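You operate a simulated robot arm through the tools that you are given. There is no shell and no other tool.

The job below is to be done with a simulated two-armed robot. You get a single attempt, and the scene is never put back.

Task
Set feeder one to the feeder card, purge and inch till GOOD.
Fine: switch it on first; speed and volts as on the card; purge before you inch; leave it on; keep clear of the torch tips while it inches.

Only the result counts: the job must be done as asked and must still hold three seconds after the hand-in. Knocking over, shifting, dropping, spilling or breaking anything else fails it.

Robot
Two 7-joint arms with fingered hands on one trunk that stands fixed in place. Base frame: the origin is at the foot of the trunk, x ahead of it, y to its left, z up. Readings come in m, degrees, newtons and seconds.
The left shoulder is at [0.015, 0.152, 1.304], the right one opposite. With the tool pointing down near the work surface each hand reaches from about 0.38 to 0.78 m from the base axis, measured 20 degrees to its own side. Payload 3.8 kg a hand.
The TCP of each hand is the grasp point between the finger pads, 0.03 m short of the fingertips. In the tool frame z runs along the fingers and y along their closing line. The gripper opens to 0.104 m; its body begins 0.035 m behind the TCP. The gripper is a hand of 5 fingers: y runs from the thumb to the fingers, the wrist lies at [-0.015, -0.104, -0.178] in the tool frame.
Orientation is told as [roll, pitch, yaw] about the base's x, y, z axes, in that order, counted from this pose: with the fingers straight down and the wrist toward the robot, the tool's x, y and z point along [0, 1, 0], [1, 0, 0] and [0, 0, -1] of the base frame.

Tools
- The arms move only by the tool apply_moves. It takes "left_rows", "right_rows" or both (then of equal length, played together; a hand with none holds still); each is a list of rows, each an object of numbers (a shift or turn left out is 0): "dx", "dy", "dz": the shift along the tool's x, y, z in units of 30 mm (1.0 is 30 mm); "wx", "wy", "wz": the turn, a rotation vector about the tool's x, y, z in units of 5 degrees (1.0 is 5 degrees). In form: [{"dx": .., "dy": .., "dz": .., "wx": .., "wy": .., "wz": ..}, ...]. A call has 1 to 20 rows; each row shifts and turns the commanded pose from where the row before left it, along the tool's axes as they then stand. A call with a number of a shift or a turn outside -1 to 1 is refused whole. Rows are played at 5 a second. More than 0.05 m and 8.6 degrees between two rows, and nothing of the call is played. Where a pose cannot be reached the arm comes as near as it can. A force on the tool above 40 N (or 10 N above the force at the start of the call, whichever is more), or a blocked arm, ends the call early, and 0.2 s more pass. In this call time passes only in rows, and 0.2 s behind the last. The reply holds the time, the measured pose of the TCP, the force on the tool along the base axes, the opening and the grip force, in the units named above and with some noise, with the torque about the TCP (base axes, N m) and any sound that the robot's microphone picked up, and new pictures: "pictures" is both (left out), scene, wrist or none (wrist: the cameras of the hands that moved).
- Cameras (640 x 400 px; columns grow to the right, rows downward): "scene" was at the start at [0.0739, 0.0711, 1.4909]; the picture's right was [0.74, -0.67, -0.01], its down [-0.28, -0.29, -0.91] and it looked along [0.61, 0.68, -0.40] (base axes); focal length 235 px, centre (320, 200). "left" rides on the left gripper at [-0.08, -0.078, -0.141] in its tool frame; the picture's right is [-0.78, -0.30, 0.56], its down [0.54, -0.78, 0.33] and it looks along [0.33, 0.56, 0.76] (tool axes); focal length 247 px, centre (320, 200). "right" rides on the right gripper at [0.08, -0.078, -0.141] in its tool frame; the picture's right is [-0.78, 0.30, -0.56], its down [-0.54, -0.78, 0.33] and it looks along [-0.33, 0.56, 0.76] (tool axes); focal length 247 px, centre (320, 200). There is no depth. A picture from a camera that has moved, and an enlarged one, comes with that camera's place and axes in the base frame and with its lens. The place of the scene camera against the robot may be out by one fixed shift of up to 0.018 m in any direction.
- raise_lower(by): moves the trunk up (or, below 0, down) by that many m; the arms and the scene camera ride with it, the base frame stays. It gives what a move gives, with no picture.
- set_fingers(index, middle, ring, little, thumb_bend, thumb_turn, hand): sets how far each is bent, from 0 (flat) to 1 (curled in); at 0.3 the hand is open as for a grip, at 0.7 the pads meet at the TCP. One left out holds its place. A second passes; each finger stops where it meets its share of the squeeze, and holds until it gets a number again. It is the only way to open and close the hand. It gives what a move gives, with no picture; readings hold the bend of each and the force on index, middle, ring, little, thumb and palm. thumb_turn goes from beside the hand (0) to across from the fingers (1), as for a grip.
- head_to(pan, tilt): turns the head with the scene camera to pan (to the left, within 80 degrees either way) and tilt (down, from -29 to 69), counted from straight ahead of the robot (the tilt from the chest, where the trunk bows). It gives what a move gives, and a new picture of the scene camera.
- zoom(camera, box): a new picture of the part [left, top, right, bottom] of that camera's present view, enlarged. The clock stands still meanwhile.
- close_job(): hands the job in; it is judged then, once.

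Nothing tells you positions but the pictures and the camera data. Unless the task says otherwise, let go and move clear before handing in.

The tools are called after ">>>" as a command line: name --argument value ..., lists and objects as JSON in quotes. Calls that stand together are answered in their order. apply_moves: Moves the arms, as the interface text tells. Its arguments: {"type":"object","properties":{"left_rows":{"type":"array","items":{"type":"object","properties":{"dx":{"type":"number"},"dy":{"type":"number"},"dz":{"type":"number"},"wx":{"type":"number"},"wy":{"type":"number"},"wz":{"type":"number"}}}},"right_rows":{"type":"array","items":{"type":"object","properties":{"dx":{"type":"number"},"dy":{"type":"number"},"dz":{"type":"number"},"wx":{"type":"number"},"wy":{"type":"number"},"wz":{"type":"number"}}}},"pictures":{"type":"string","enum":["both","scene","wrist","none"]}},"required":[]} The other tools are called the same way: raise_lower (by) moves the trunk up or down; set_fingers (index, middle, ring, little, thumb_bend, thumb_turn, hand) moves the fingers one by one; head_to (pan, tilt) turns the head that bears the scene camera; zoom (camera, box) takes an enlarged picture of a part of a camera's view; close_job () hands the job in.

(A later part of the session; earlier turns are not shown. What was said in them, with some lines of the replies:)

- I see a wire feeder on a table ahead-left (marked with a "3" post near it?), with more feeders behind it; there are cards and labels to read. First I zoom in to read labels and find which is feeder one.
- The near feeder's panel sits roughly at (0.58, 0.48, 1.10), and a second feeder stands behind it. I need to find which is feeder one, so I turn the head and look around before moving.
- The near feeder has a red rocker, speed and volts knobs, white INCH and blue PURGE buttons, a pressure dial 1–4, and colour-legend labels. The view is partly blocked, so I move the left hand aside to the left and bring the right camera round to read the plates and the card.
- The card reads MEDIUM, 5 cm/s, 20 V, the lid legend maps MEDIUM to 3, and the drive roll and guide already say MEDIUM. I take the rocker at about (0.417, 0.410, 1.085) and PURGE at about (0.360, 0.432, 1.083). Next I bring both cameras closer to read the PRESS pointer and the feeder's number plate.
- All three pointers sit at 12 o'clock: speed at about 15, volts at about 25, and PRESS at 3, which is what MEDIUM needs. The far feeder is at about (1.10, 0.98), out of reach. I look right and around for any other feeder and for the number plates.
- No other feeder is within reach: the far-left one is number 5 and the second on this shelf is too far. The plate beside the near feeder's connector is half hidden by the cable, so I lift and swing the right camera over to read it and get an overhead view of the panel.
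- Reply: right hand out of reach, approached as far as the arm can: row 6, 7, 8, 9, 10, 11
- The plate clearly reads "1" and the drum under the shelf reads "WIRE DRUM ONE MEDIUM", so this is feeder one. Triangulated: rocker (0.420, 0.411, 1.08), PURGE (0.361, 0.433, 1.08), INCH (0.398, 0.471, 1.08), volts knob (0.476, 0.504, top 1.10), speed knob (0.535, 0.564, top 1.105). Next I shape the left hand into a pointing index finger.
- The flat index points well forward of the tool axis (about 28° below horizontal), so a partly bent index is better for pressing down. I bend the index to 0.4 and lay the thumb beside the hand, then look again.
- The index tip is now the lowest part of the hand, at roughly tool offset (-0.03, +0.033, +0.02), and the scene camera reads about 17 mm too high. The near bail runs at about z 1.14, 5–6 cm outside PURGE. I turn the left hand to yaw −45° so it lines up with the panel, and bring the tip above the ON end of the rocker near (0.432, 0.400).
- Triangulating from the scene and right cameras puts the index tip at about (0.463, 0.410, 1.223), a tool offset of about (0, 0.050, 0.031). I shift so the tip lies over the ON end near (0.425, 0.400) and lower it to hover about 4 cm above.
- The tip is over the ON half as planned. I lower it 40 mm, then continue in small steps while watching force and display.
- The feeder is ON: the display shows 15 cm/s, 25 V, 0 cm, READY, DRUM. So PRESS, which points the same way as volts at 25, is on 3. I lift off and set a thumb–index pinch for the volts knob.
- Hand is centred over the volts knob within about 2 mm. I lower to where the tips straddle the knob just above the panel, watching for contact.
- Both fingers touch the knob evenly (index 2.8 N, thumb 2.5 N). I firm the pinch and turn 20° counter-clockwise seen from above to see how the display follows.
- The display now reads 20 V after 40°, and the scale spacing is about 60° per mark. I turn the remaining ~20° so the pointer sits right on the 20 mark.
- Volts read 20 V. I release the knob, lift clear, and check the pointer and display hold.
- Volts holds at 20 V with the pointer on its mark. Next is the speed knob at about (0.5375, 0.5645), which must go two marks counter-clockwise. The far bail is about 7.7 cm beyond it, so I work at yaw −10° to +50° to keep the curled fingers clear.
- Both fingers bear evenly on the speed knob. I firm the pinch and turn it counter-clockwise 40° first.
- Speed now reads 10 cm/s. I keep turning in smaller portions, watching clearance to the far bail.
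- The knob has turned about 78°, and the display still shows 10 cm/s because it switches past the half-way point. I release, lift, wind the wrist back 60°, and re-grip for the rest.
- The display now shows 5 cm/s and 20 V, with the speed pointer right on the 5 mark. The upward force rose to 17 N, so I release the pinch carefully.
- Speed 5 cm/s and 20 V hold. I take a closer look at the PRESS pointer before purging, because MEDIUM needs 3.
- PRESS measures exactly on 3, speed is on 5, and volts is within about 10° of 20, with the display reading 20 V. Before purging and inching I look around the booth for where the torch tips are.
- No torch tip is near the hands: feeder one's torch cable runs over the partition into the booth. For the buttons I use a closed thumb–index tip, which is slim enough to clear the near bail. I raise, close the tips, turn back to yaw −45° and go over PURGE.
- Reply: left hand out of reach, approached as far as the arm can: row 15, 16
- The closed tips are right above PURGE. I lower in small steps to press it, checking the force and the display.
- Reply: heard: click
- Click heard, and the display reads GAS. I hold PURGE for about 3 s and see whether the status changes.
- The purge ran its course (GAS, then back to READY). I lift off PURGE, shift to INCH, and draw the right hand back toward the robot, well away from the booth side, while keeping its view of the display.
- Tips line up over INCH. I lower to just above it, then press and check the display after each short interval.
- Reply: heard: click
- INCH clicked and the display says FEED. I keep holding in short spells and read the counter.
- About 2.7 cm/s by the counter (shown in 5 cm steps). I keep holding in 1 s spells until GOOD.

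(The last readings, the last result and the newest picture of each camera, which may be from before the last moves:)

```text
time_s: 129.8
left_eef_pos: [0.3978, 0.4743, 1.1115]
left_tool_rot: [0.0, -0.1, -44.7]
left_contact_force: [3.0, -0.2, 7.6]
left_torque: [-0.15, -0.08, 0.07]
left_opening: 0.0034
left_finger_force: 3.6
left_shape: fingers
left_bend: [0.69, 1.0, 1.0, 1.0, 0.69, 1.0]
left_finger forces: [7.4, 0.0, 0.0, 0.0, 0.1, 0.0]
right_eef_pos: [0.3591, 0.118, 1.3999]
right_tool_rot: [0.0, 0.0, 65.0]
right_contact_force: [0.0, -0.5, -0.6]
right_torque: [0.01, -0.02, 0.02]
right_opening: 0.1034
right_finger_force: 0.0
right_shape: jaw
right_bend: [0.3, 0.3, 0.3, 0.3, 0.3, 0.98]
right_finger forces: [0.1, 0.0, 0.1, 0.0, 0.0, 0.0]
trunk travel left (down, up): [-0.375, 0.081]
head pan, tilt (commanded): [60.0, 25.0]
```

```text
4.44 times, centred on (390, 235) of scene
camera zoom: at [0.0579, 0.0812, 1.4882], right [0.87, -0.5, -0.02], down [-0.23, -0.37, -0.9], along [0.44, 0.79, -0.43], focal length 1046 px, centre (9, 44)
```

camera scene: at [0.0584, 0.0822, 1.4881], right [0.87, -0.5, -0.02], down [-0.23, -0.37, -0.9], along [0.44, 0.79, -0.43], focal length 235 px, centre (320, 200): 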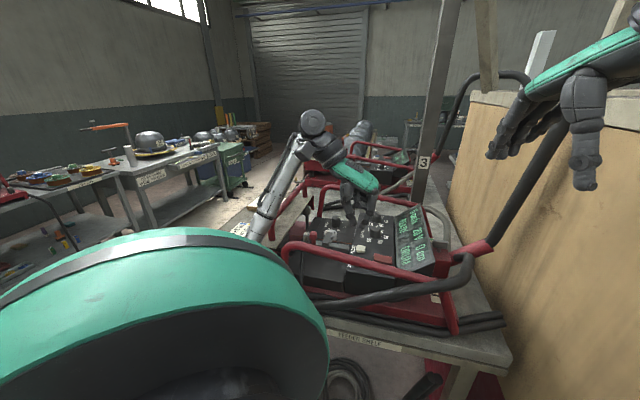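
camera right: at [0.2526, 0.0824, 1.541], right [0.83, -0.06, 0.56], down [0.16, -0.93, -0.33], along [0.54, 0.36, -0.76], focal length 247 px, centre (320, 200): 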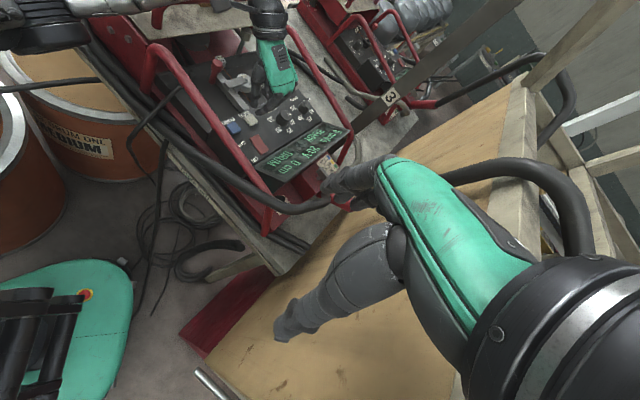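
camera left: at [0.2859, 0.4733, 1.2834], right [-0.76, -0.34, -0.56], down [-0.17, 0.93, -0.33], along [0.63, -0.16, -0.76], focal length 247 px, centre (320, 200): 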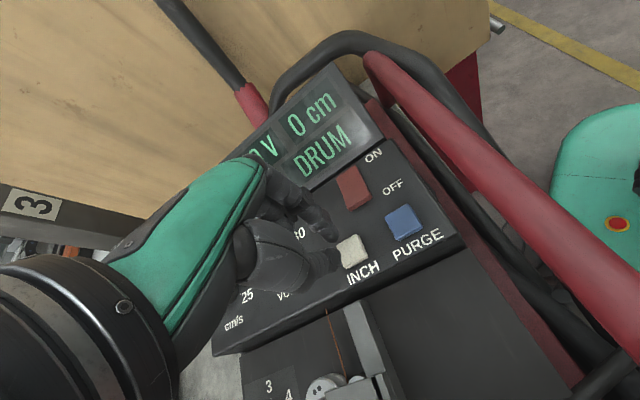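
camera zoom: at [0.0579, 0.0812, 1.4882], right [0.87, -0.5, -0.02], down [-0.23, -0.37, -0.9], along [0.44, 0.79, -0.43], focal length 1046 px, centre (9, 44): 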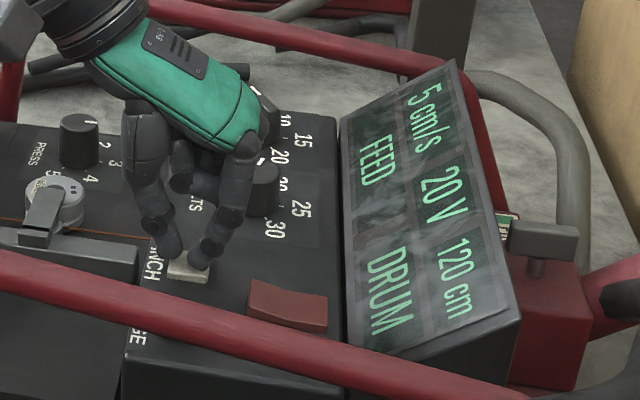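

>>> apply_moves --left_rows '[{}, {}, {}, {}, {}]' --pictures "none"

>>> zoom --camera "scene" --box '[330, 190, 450, 280]'

```text
time_s: 131.0
left_eef_pos: [0.3977, 0.4732, 1.1116]
left_tool_rot: [0.0, -0.1, -44.8]
left_contact_force: [2.1, -1.0, 7.4]
left_torque: [-0.1, -0.13, 0.03]
left_opening: 0.0034
left_finger_force: 3.4
left_shape: fingers
left_bend: [0.69, 1.0, 1.0, 1.0, 0.69, 1.0]
left_finger forces: [7.4, 0.0, 0.1, 0.1, 0.0, 0.0]
right_eef_pos: [0.3584, 0.119, 1.4]
right_tool_rot: [0.0, 0.0, 65.0]
right_contact_force: [0.0, -0.5, -0.4]
right_torque: [0.01, 0.0, 0.02]
right_opening: 0.1036
right_finger_force: 0.0
right_shape: jaw
right_bend: [0.3, 0.3, 0.3, 0.3, 0.3, 0.98]
right_finger forces: [0.0, 0.1, 0.0, 0.0, 0.0, 0.0]
trunk travel left (down, up): [-0.375, 0.081]
head pan, tilt (commanded): [60.0, 25.0]
```

```text
4.44 times, centred on (390, 235) of scene
camera zoom: at [0.0579, 0.0812, 1.4882], right [0.87, -0.5, -0.02], down [-0.23, -0.37, -0.9], along [0.44, 0.79, -0.43], focal length 1046 px, centre (9, 44)
```

zoom: 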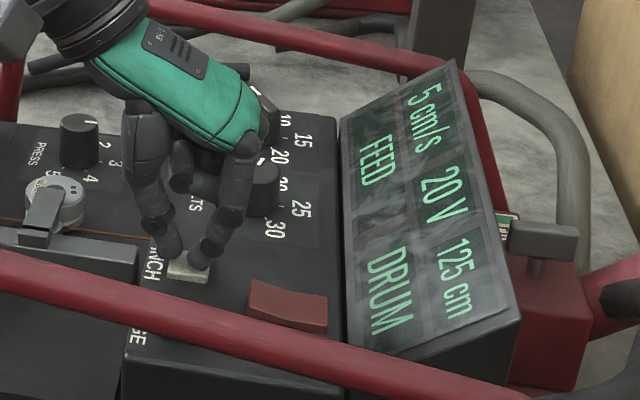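

>>> apply_moves --left_rows '[{}, {}, {}, {}, {}]' --pictures "none"

>>> zoom --camera "scene" --box '[330, 190, 450, 280]'

```text
time_s: 132.2
left_eef_pos: [0.3979, 0.4737, 1.1119]
left_tool_rot: [0.0, 0.0, -44.9]
left_contact_force: [1.5, 0.1, 7.4]
left_torque: [-0.1, -0.07, 0.02]
left_opening: 0.0035
left_finger_force: 3.9
left_shape: fingers
left_bend: [0.69, 1.0, 1.0, 1.0, 0.69, 1.0]
left_finger forces: [7.4, 0.0, 0.1, 0.0, 0.0, 0.0]
right_eef_pos: [0.3585, 0.1189, 1.3999]
right_tool_rot: [0.0, 0.0, 65.0]
right_contact_force: [-0.5, 0.2, 0.1]
right_torque: [-0.01, 0.0, 0.06]
right_opening: 0.1039
right_finger_force: 0.1
right_shape: jaw
right_bend: [0.3, 0.3, 0.3, 0.3, 0.3, 0.98]
right_finger forces: [0.0, 0.0, 0.1, 0.0, 0.0, 0.0]
trunk travel left (down, up): [-0.375, 0.081]
head pan, tilt (commanded): [60.0, 25.0]
```

```text
4.44 times, centred on (390, 235) of scene
camera zoom: at [0.0579, 0.0812, 1.4882], right [0.87, -0.5, -0.02], down [-0.23, -0.37, -0.9], along [0.44, 0.79, -0.43], focal length 1046 px, centre (9, 44)
```

zoom: 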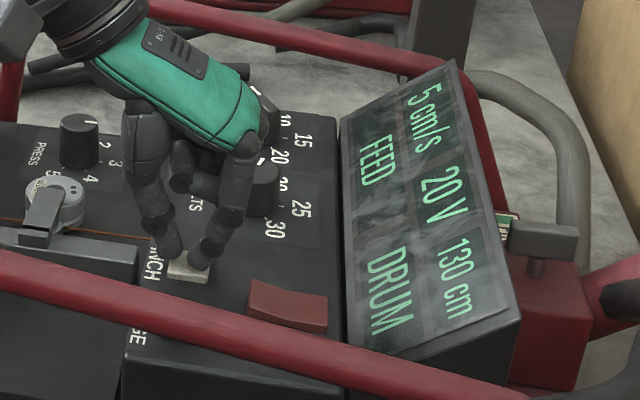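

>>> apply_moves --left_rows '[{}, {}, {}, {}, {}]' --pictures "none"

>>> zoom --camera "scene" --box '[330, 190, 450, 280]'

```text
time_s: 133.4
left_eef_pos: [0.3982, 0.4733, 1.112]
left_tool_rot: [0.0, -0.1, -44.7]
left_contact_force: [1.7, -0.4, 8.3]
left_torque: [-0.1, -0.08, 0.05]
left_opening: 0.0034
left_finger_force: 3.2
left_shape: fingers
left_bend: [0.69, 1.0, 1.0, 1.0, 0.69, 1.0]
left_finger forces: [7.4, 0.0, 0.0, 0.0, 0.0, 0.0]
right_eef_pos: [0.3593, 0.1192, 1.4003]
right_tool_rot: [0.0, -0.1, 65.0]
right_contact_force: [0.3, -1.1, -0.2]
right_torque: [0.02, 0.04, 0.01]
right_opening: 0.1036
right_finger_force: 0.0
right_shape: jaw
right_bend: [0.3, 0.3, 0.3, 0.3, 0.3, 0.98]
right_finger forces: [0.0, 0.0, 0.0, 0.1, 0.0, 0.0]
trunk travel left (down, up): [-0.375, 0.081]
head pan, tilt (commanded): [60.0, 25.0]
```

```text
4.44 times, centred on (390, 235) of scene
camera zoom: at [0.0579, 0.0812, 1.4882], right [0.87, -0.5, -0.02], down [-0.23, -0.37, -0.9], along [0.44, 0.79, -0.43], focal length 1046 px, centre (9, 44)
```

zoom: 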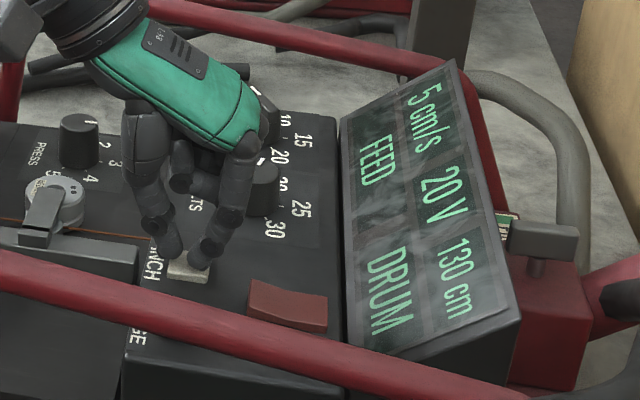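

>>> apply_moves --left_rows '[{}, {}, {}, {}, {}]' --pictures "none"

>>> zoom --camera "scene" --box '[330, 190, 450, 280]'

```text
time_s: 134.6
left_eef_pos: [0.3966, 0.4739, 1.1119]
left_tool_rot: [-0.1, -0.2, -44.8]
left_contact_force: [1.7, 0.3, 7.8]
left_torque: [-0.11, -0.08, -0.01]
left_opening: 0.0033
left_finger_force: 4.0
left_shape: fingers
left_bend: [0.69, 1.0, 1.0, 1.0, 0.69, 1.0]
left_finger forces: [7.4, 0.0, 0.0, 0.0, 0.0, 0.1]
right_eef_pos: [0.3594, 0.1182, 1.4011]
right_tool_rot: [0.0, 0.0, 65.0]
right_contact_force: [-0.7, -0.2, 0.7]
right_torque: [0.01, -0.02, -0.01]
right_opening: 0.1036
right_finger_force: 0.2
right_shape: jaw
right_bend: [0.3, 0.3, 0.3, 0.3, 0.3, 0.98]
right_finger forces: [0.1, 0.1, 0.1, 0.0, 0.0, 0.0]
trunk travel left (down, up): [-0.375, 0.081]
head pan, tilt (commanded): [60.0, 25.0]
```

```text
4.44 times, centred on (390, 235) of scene
camera zoom: at [0.0579, 0.0812, 1.4882], right [0.87, -0.5, -0.02], down [-0.23, -0.37, -0.9], along [0.44, 0.79, -0.43], focal length 1046 px, centre (9, 44)
```

zoom: 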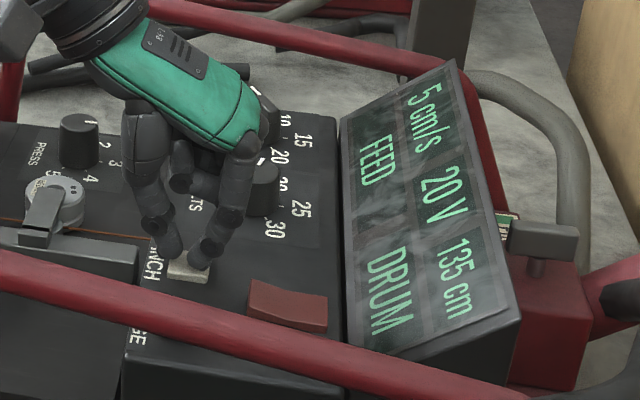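

>>> apply_moves --left_rows '[{}, {}, {}, {}, {}]' --pictures "none"

>>> zoom --camera "scene" --box '[330, 190, 450, 280]'

```text
time_s: 135.8
left_eef_pos: [0.3976, 0.4732, 1.1116]
left_tool_rot: [0.0, -0.1, -44.7]
left_contact_force: [2.8, -0.4, 7.6]
left_torque: [-0.13, -0.08, 0.06]
left_opening: 0.0036
left_finger_force: 3.5
left_shape: fingers
left_bend: [0.69, 1.0, 1.0, 1.0, 0.69, 1.0]
left_finger forces: [7.5, 0.0, 0.1, 0.0, 0.0, 0.0]
right_eef_pos: [0.3592, 0.1176, 1.3999]
right_tool_rot: [0.1, 0.0, 65.0]
right_contact_force: [-0.2, 1.2, 0.5]
right_torque: [-0.01, 0.0, -0.02]
right_opening: 0.1035
right_finger_force: 0.1
right_shape: jaw
right_bend: [0.3, 0.3, 0.3, 0.3, 0.3, 0.98]
right_finger forces: [0.0, 0.0, 0.1, 0.0, 0.1, 0.0]
trunk travel left (down, up): [-0.375, 0.081]
head pan, tilt (commanded): [60.0, 25.0]
```

```text
4.44 times, centred on (390, 235) of scene
camera zoom: at [0.0579, 0.0812, 1.4882], right [0.87, -0.5, -0.02], down [-0.23, -0.37, -0.9], along [0.44, 0.79, -0.43], focal length 1046 px, centre (9, 44)
```

zoom: 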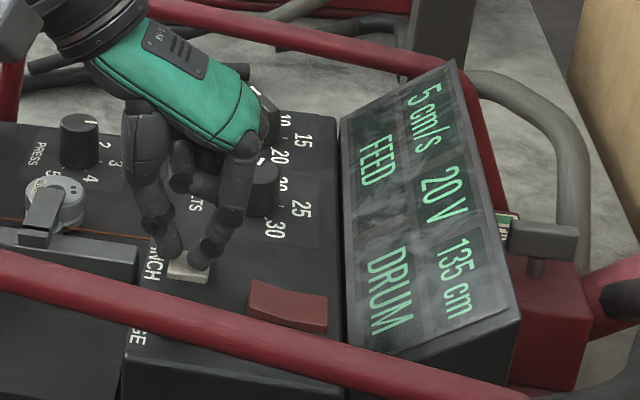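

>>> apply_moves --left_rows '[{}, {}, {}, {}, {}]' --pictures "none"

>>> zoom --camera "scene" --box '[330, 190, 450, 280]'

```text
time_s: 137.0
left_eef_pos: [0.3968, 0.4726, 1.1117]
left_tool_rot: [0.0, -0.1, -44.8]
left_contact_force: [1.8, 0.1, 7.7]
left_torque: [-0.15, -0.08, 0.04]
left_opening: 0.0034
left_finger_force: 3.8
left_shape: fingers
left_bend: [0.69, 1.0, 1.0, 1.0, 0.69, 1.0]
left_finger forces: [7.4, 0.0, 0.1, 0.0, 0.0, 0.0]
right_eef_pos: [0.3587, 0.1183, 1.3997]
right_tool_rot: [0.0, 0.0, 64.9]
right_contact_force: [0.1, 0.3, 0.1]
right_torque: [0.0, -0.04, 0.0]
right_opening: 0.1039
right_finger_force: 0.2
right_shape: jaw
right_bend: [0.3, 0.3, 0.3, 0.3, 0.3, 0.98]
right_finger forces: [0.0, 0.0, 0.0, 0.1, 0.1, 0.1]
trunk travel left (down, up): [-0.375, 0.081]
head pan, tilt (commanded): [60.0, 25.0]
```

```text
4.44 times, centred on (390, 235) of scene
camera zoom: at [0.0579, 0.0812, 1.4882], right [0.87, -0.5, -0.02], down [-0.23, -0.37, -0.9], along [0.44, 0.79, -0.43], focal length 1046 px, centre (9, 44)
```

zoom: 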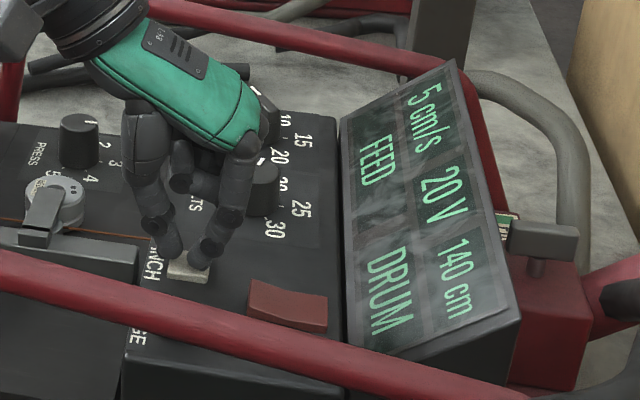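

>>> apply_moves --left_rows '[{}, {}, {}, {}, {}]' --pictures "none"

>>> zoom --camera "scene" --box '[330, 190, 450, 280]'

```text
time_s: 138.2
left_eef_pos: [0.398, 0.474, 1.1128]
left_tool_rot: [0.0, -0.2, -44.7]
left_contact_force: [2.8, -0.8, 7.7]
left_torque: [-0.1, -0.08, 0.03]
left_opening: 0.0037
left_finger_force: 4.1
left_shape: fingers
left_bend: [0.69, 1.0, 1.0, 1.0, 0.69, 1.0]
left_finger forces: [7.4, 0.0, 0.0, 0.0, 0.1, 0.0]
right_eef_pos: [0.3602, 0.1193, 1.4005]
right_tool_rot: [0.0, 0.0, 65.0]
right_contact_force: [-0.4, 0.0, -0.2]
right_torque: [0.02, 0.0, -0.01]
right_opening: 0.1038
right_finger_force: 0.0
right_shape: jaw
right_bend: [0.3, 0.3, 0.3, 0.3, 0.3, 0.98]
right_finger forces: [0.0, 0.1, 0.0, 0.0, 0.1, 0.0]
trunk travel left (down, up): [-0.375, 0.081]
head pan, tilt (commanded): [60.0, 25.0]
```

```text
4.44 times, centred on (390, 235) of scene
camera zoom: at [0.0579, 0.0812, 1.4882], right [0.87, -0.5, -0.02], down [-0.23, -0.37, -0.9], along [0.44, 0.79, -0.43], focal length 1046 px, centre (9, 44)
```

zoom: 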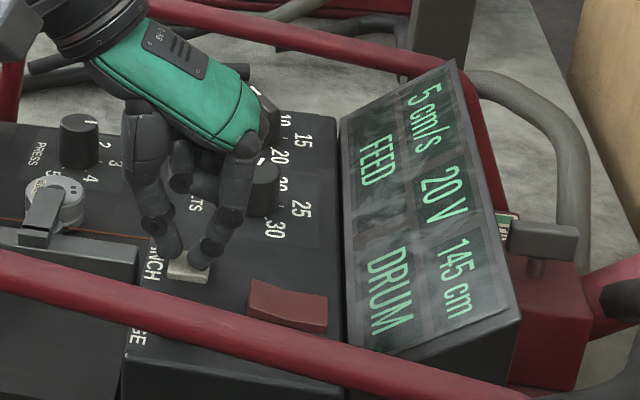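

>>> apply_moves --left_rows '[{}, {}, {}, {}, {}]' --pictures "none"

>>> zoom --camera "scene" --box '[330, 190, 450, 280]'

```text
time_s: 139.4
left_eef_pos: [0.3979, 0.4729, 1.1125]
left_tool_rot: [0.0, -0.1, -44.8]
left_contact_force: [3.2, 0.4, 7.3]
left_torque: [-0.11, -0.08, 0.06]
left_opening: 0.0035
left_finger_force: 3.8
left_shape: fingers
left_bend: [0.69, 1.0, 1.0, 1.0, 0.69, 1.0]
left_finger forces: [7.3, 0.1, 0.0, 0.0, 0.0, 0.1]
right_eef_pos: [0.3587, 0.1178, 1.401]
right_tool_rot: [0.0, 0.0, 65.0]
right_contact_force: [-0.2, 0.6, 0.1]
right_torque: [0.02, 0.01, 0.01]
right_opening: 0.1037
right_finger_force: 0.0
right_shape: jaw
right_bend: [0.3, 0.3, 0.3, 0.3, 0.3, 0.98]
right_finger forces: [0.1, 0.1, 0.0, 0.0, 0.1, 0.0]
trunk travel left (down, up): [-0.375, 0.081]
head pan, tilt (commanded): [60.0, 25.0]
```

```text
4.44 times, centred on (390, 235) of scene
camera zoom: at [0.0579, 0.0812, 1.4882], right [0.87, -0.5, -0.02], down [-0.23, -0.37, -0.9], along [0.44, 0.79, -0.43], focal length 1046 px, centre (9, 44)
```

zoom: 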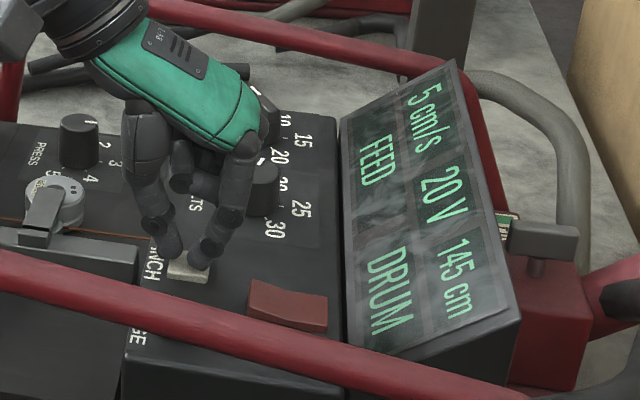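

>>> apply_moves --left_rows '[{}, {}, {}, {}, {}]' --pictures "none"

>>> zoom --camera "scene" --box '[330, 190, 450, 280]'

```text
time_s: 140.6
left_eef_pos: [0.3971, 0.4738, 1.1125]
left_tool_rot: [0.1, -0.1, -44.7]
left_contact_force: [2.3, 0.6, 7.3]
left_torque: [-0.1, -0.09, 0.04]
left_opening: 0.0034
left_finger_force: 4.1
left_shape: fingers
left_bend: [0.69, 1.0, 1.0, 1.0, 0.69, 1.0]
left_finger forces: [7.4, 0.1, 0.0, 0.1, 0.1, 0.1]
right_eef_pos: [0.359, 0.1181, 1.3999]
right_tool_rot: [-0.1, -0.1, 65.0]
right_contact_force: [0.2, 0.4, 0.4]
right_torque: [-0.02, 0.0, -0.03]
right_opening: 0.1037
right_finger_force: 0.1
right_shape: jaw
right_bend: [0.3, 0.3, 0.3, 0.3, 0.3, 0.98]
right_finger forces: [0.1, 0.0, 0.1, 0.1, 0.1, 0.0]
trunk travel left (down, up): [-0.375, 0.081]
head pan, tilt (commanded): [60.0, 25.0]
```

```text
4.44 times, centred on (390, 235) of scene
camera zoom: at [0.0579, 0.0812, 1.4882], right [0.87, -0.5, -0.02], down [-0.23, -0.37, -0.9], along [0.44, 0.79, -0.43], focal length 1046 px, centre (9, 44)
```

zoom: 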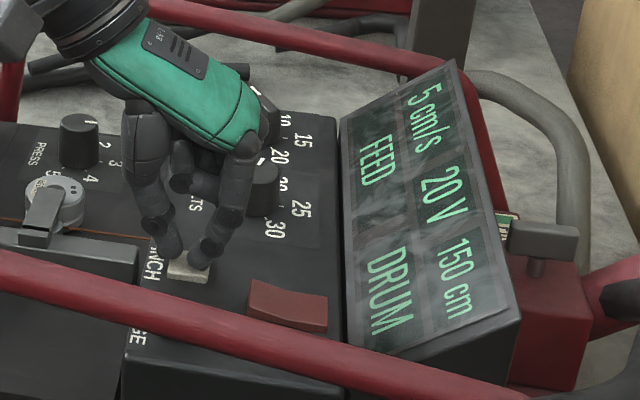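

At 150 cm it still says FEED. The status may only show GOOD once the button is up, so I lift off briefly and read the display.

>>> apply_moves --left_rows '[{"dz": -0.4}, {}]' --pictures "none"

>>> zoom --camera "scene" --box '[330, 190, 450, 280]'

```text
time_s: 141.2
left_eef_pos: [0.3987, 0.4731, 1.1226]
left_tool_rot: [-0.1, -0.1, -44.8]
left_contact_force: [0.8, -0.3, -0.5]
left_torque: [0.01, 0.01, -0.03]
left_opening: 0.0038
left_finger_force: 0.1
left_shape: fingers
left_bend: [0.69, 1.0, 1.0, 1.0, 0.69, 1.0]
left_finger forces: [0.0, 0.0, 0.1, 0.0, 0.0, 0.0]
right_eef_pos: [0.3576, 0.1195, 1.3999]
right_tool_rot: [0.0, 0.1, 65.1]
right_contact_force: [-0.6, 0.3, 1.3]
right_torque: [-0.03, 0.0, 0.01]
right_opening: 0.1036
right_finger_force: 0.0
right_shape: jaw
right_bend: [0.3, 0.3, 0.3, 0.3, 0.3, 0.98]
right_finger forces: [0.1, 0.0, 0.0, 0.0, 0.1, 0.0]
trunk travel left (down, up): [-0.375, 0.081]
head pan, tilt (commanded): [60.0, 25.0]
```

```text
4.44 times, centred on (390, 235) of scene
camera zoom: at [0.058, 0.0819, 1.4881], right [0.87, -0.5, -0.02], down [-0.23, -0.37, -0.9], along [0.44, 0.79, -0.43], focal length 1046 px, centre (9, 44)
```

zoom: 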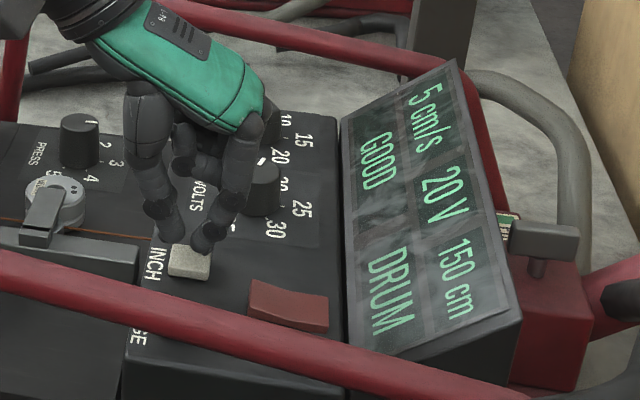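

The display shows GOOD at 5 cm/s, 20 V, 150 cm. I raise the left hand straight up, clear the feeder, and check that the display holds.

>>> apply_moves --left_rows '[{"dz": -0.8}, {"dz": -1}, {"dz": -1}, {"dz": -1}, {"dz": -1}, {"dz": -1}, {"dy": -0.8}, {"dy": -0.8}, {"dy": -0.8}, {"dy": -0.8}, {}, {}, {}, {}, {}, {}]' --pictures "both"

>>> zoom --camera "scene" --box '[300, 180, 460, 300]'

>>> zoom --camera "right" --box '[180, 40, 360, 200]'

```text
time_s: 144.6
left_eef_pos: [0.3296, 0.5425, 1.2959]
left_tool_rot: [0.0, -0.1, -44.8]
left_contact_force: [-0.4, -0.1, -0.1]
left_torque: [0.0, 0.0, 0.01]
left_opening: 0.0037
left_finger_force: 0.0
left_shape: fingers
left_bend: [0.69, 1.0, 1.0, 1.0, 0.69, 1.0]
left_finger forces: [0.0, 0.0, 0.0, 0.0, 0.0, 0.1]
right_eef_pos: [0.3597, 0.1194, 1.4004]
right_tool_rot: [-0.1, 0.0, 65.0]
right_contact_force: [-0.1, 1.0, 0.7]
right_torque: [-0.03, -0.06, 0.0]
right_opening: 0.1038
right_finger_force: 0.0
right_shape: jaw
right_bend: [0.3, 0.3, 0.3, 0.3, 0.3, 0.98]
right_finger forces: [0.1, 0.0, 0.1, 0.1, 0.0, 0.0]
trunk travel left (down, up): [-0.375, 0.081]
head pan, tilt (commanded): [60.0, 25.0]
camera scene: at [0.0579, 0.0822, 1.4881], right [0.87, -0.5, -0.02], down [-0.23, -0.37, -0.9], along [0.44, 0.79, -0.43], focal length 235 px, centre (320, 200)
camera left: at [0.2168, 0.5417, 1.4367], right [-0.76, -0.34, -0.56], down [-0.17, 0.93, -0.33], along [0.63, -0.16, -0.76], focal length 247 px, centre (320, 200)
```

scene: 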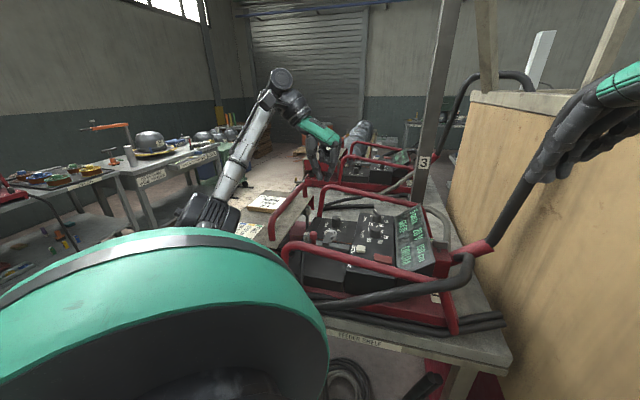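
left: 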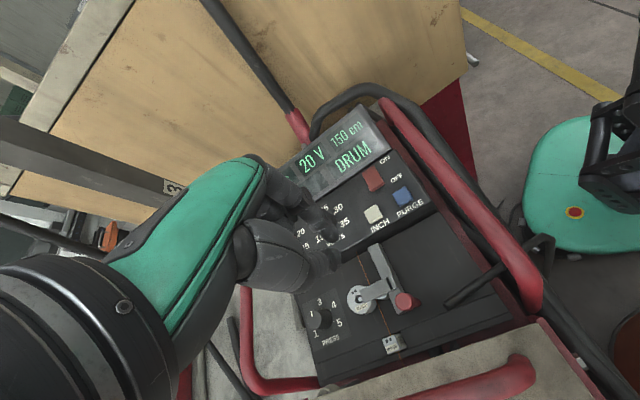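

```text
3.33 times, centred on (380, 240) of scene
camera zoom: at [0.0579, 0.0822, 1.4881], right [0.87, -0.5, -0.02], down [-0.23, -0.37, -0.9], along [0.44, 0.79, -0.43], focal length 785 px, centre (120, 67)
```

zoom: 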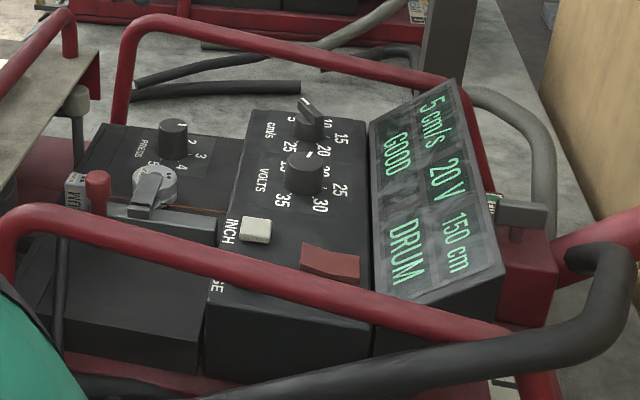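

```text
2.50 times, centred on (270, 120) of right
camera zoom: at [0.253, 0.0829, 1.5409], right [0.83, -0.06, 0.56], down [0.16, -0.93, -0.33], along [0.54, 0.36, -0.76], focal length 617 px, centre (445, 400)
```

zoom: 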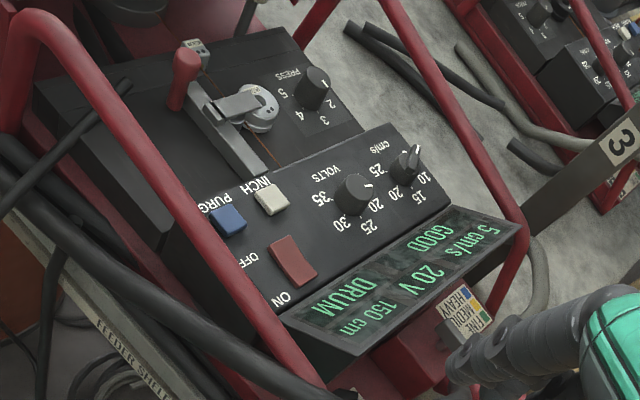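

Feeder one is on and shows 5 cm/s, 20 V and GOOD. PRESS is on 3, both hands are clear, and nothing else has moved. I hand the job in.

>>> close_job

```text
The job is handed in.
```

I set feeder one to the card and purged it, then inched until the display read GOOD. The job is handed in, and the feeder is still on. The last reading, about three seconds after I let go of INCH, was 5 cm/s, 20 V, 150 cm, GOOD.

- **Which feeder:** its plate reads "1", and the drum under the shelf reads "WIRE DRUM ONE MEDIUM".
- **Order:** I switched it on first, set volts and speed, then purged (the display showed GAS, then READY), and only then inched.
- **Roll pressure:** the lid legend gives 3 for MEDIUM wire, and PRESS was already on 3, so I left it.
- **Volts knob:** the pointer sits about 10° past the 20 mark, but the display reads 20 V.
- **Wire fed:** about 150 cm, probably more than needed. GOOD only shows once INCH is released, and I did not release it to check before 150 cm.
- **Torch tips:** I never saw them; the torch cable runs over the partition into the booth. Both hands stayed on the robot's side of the partition while it inched.

I saw nothing else knocked or moved, and both hands were clear of the feeder at hand-in.
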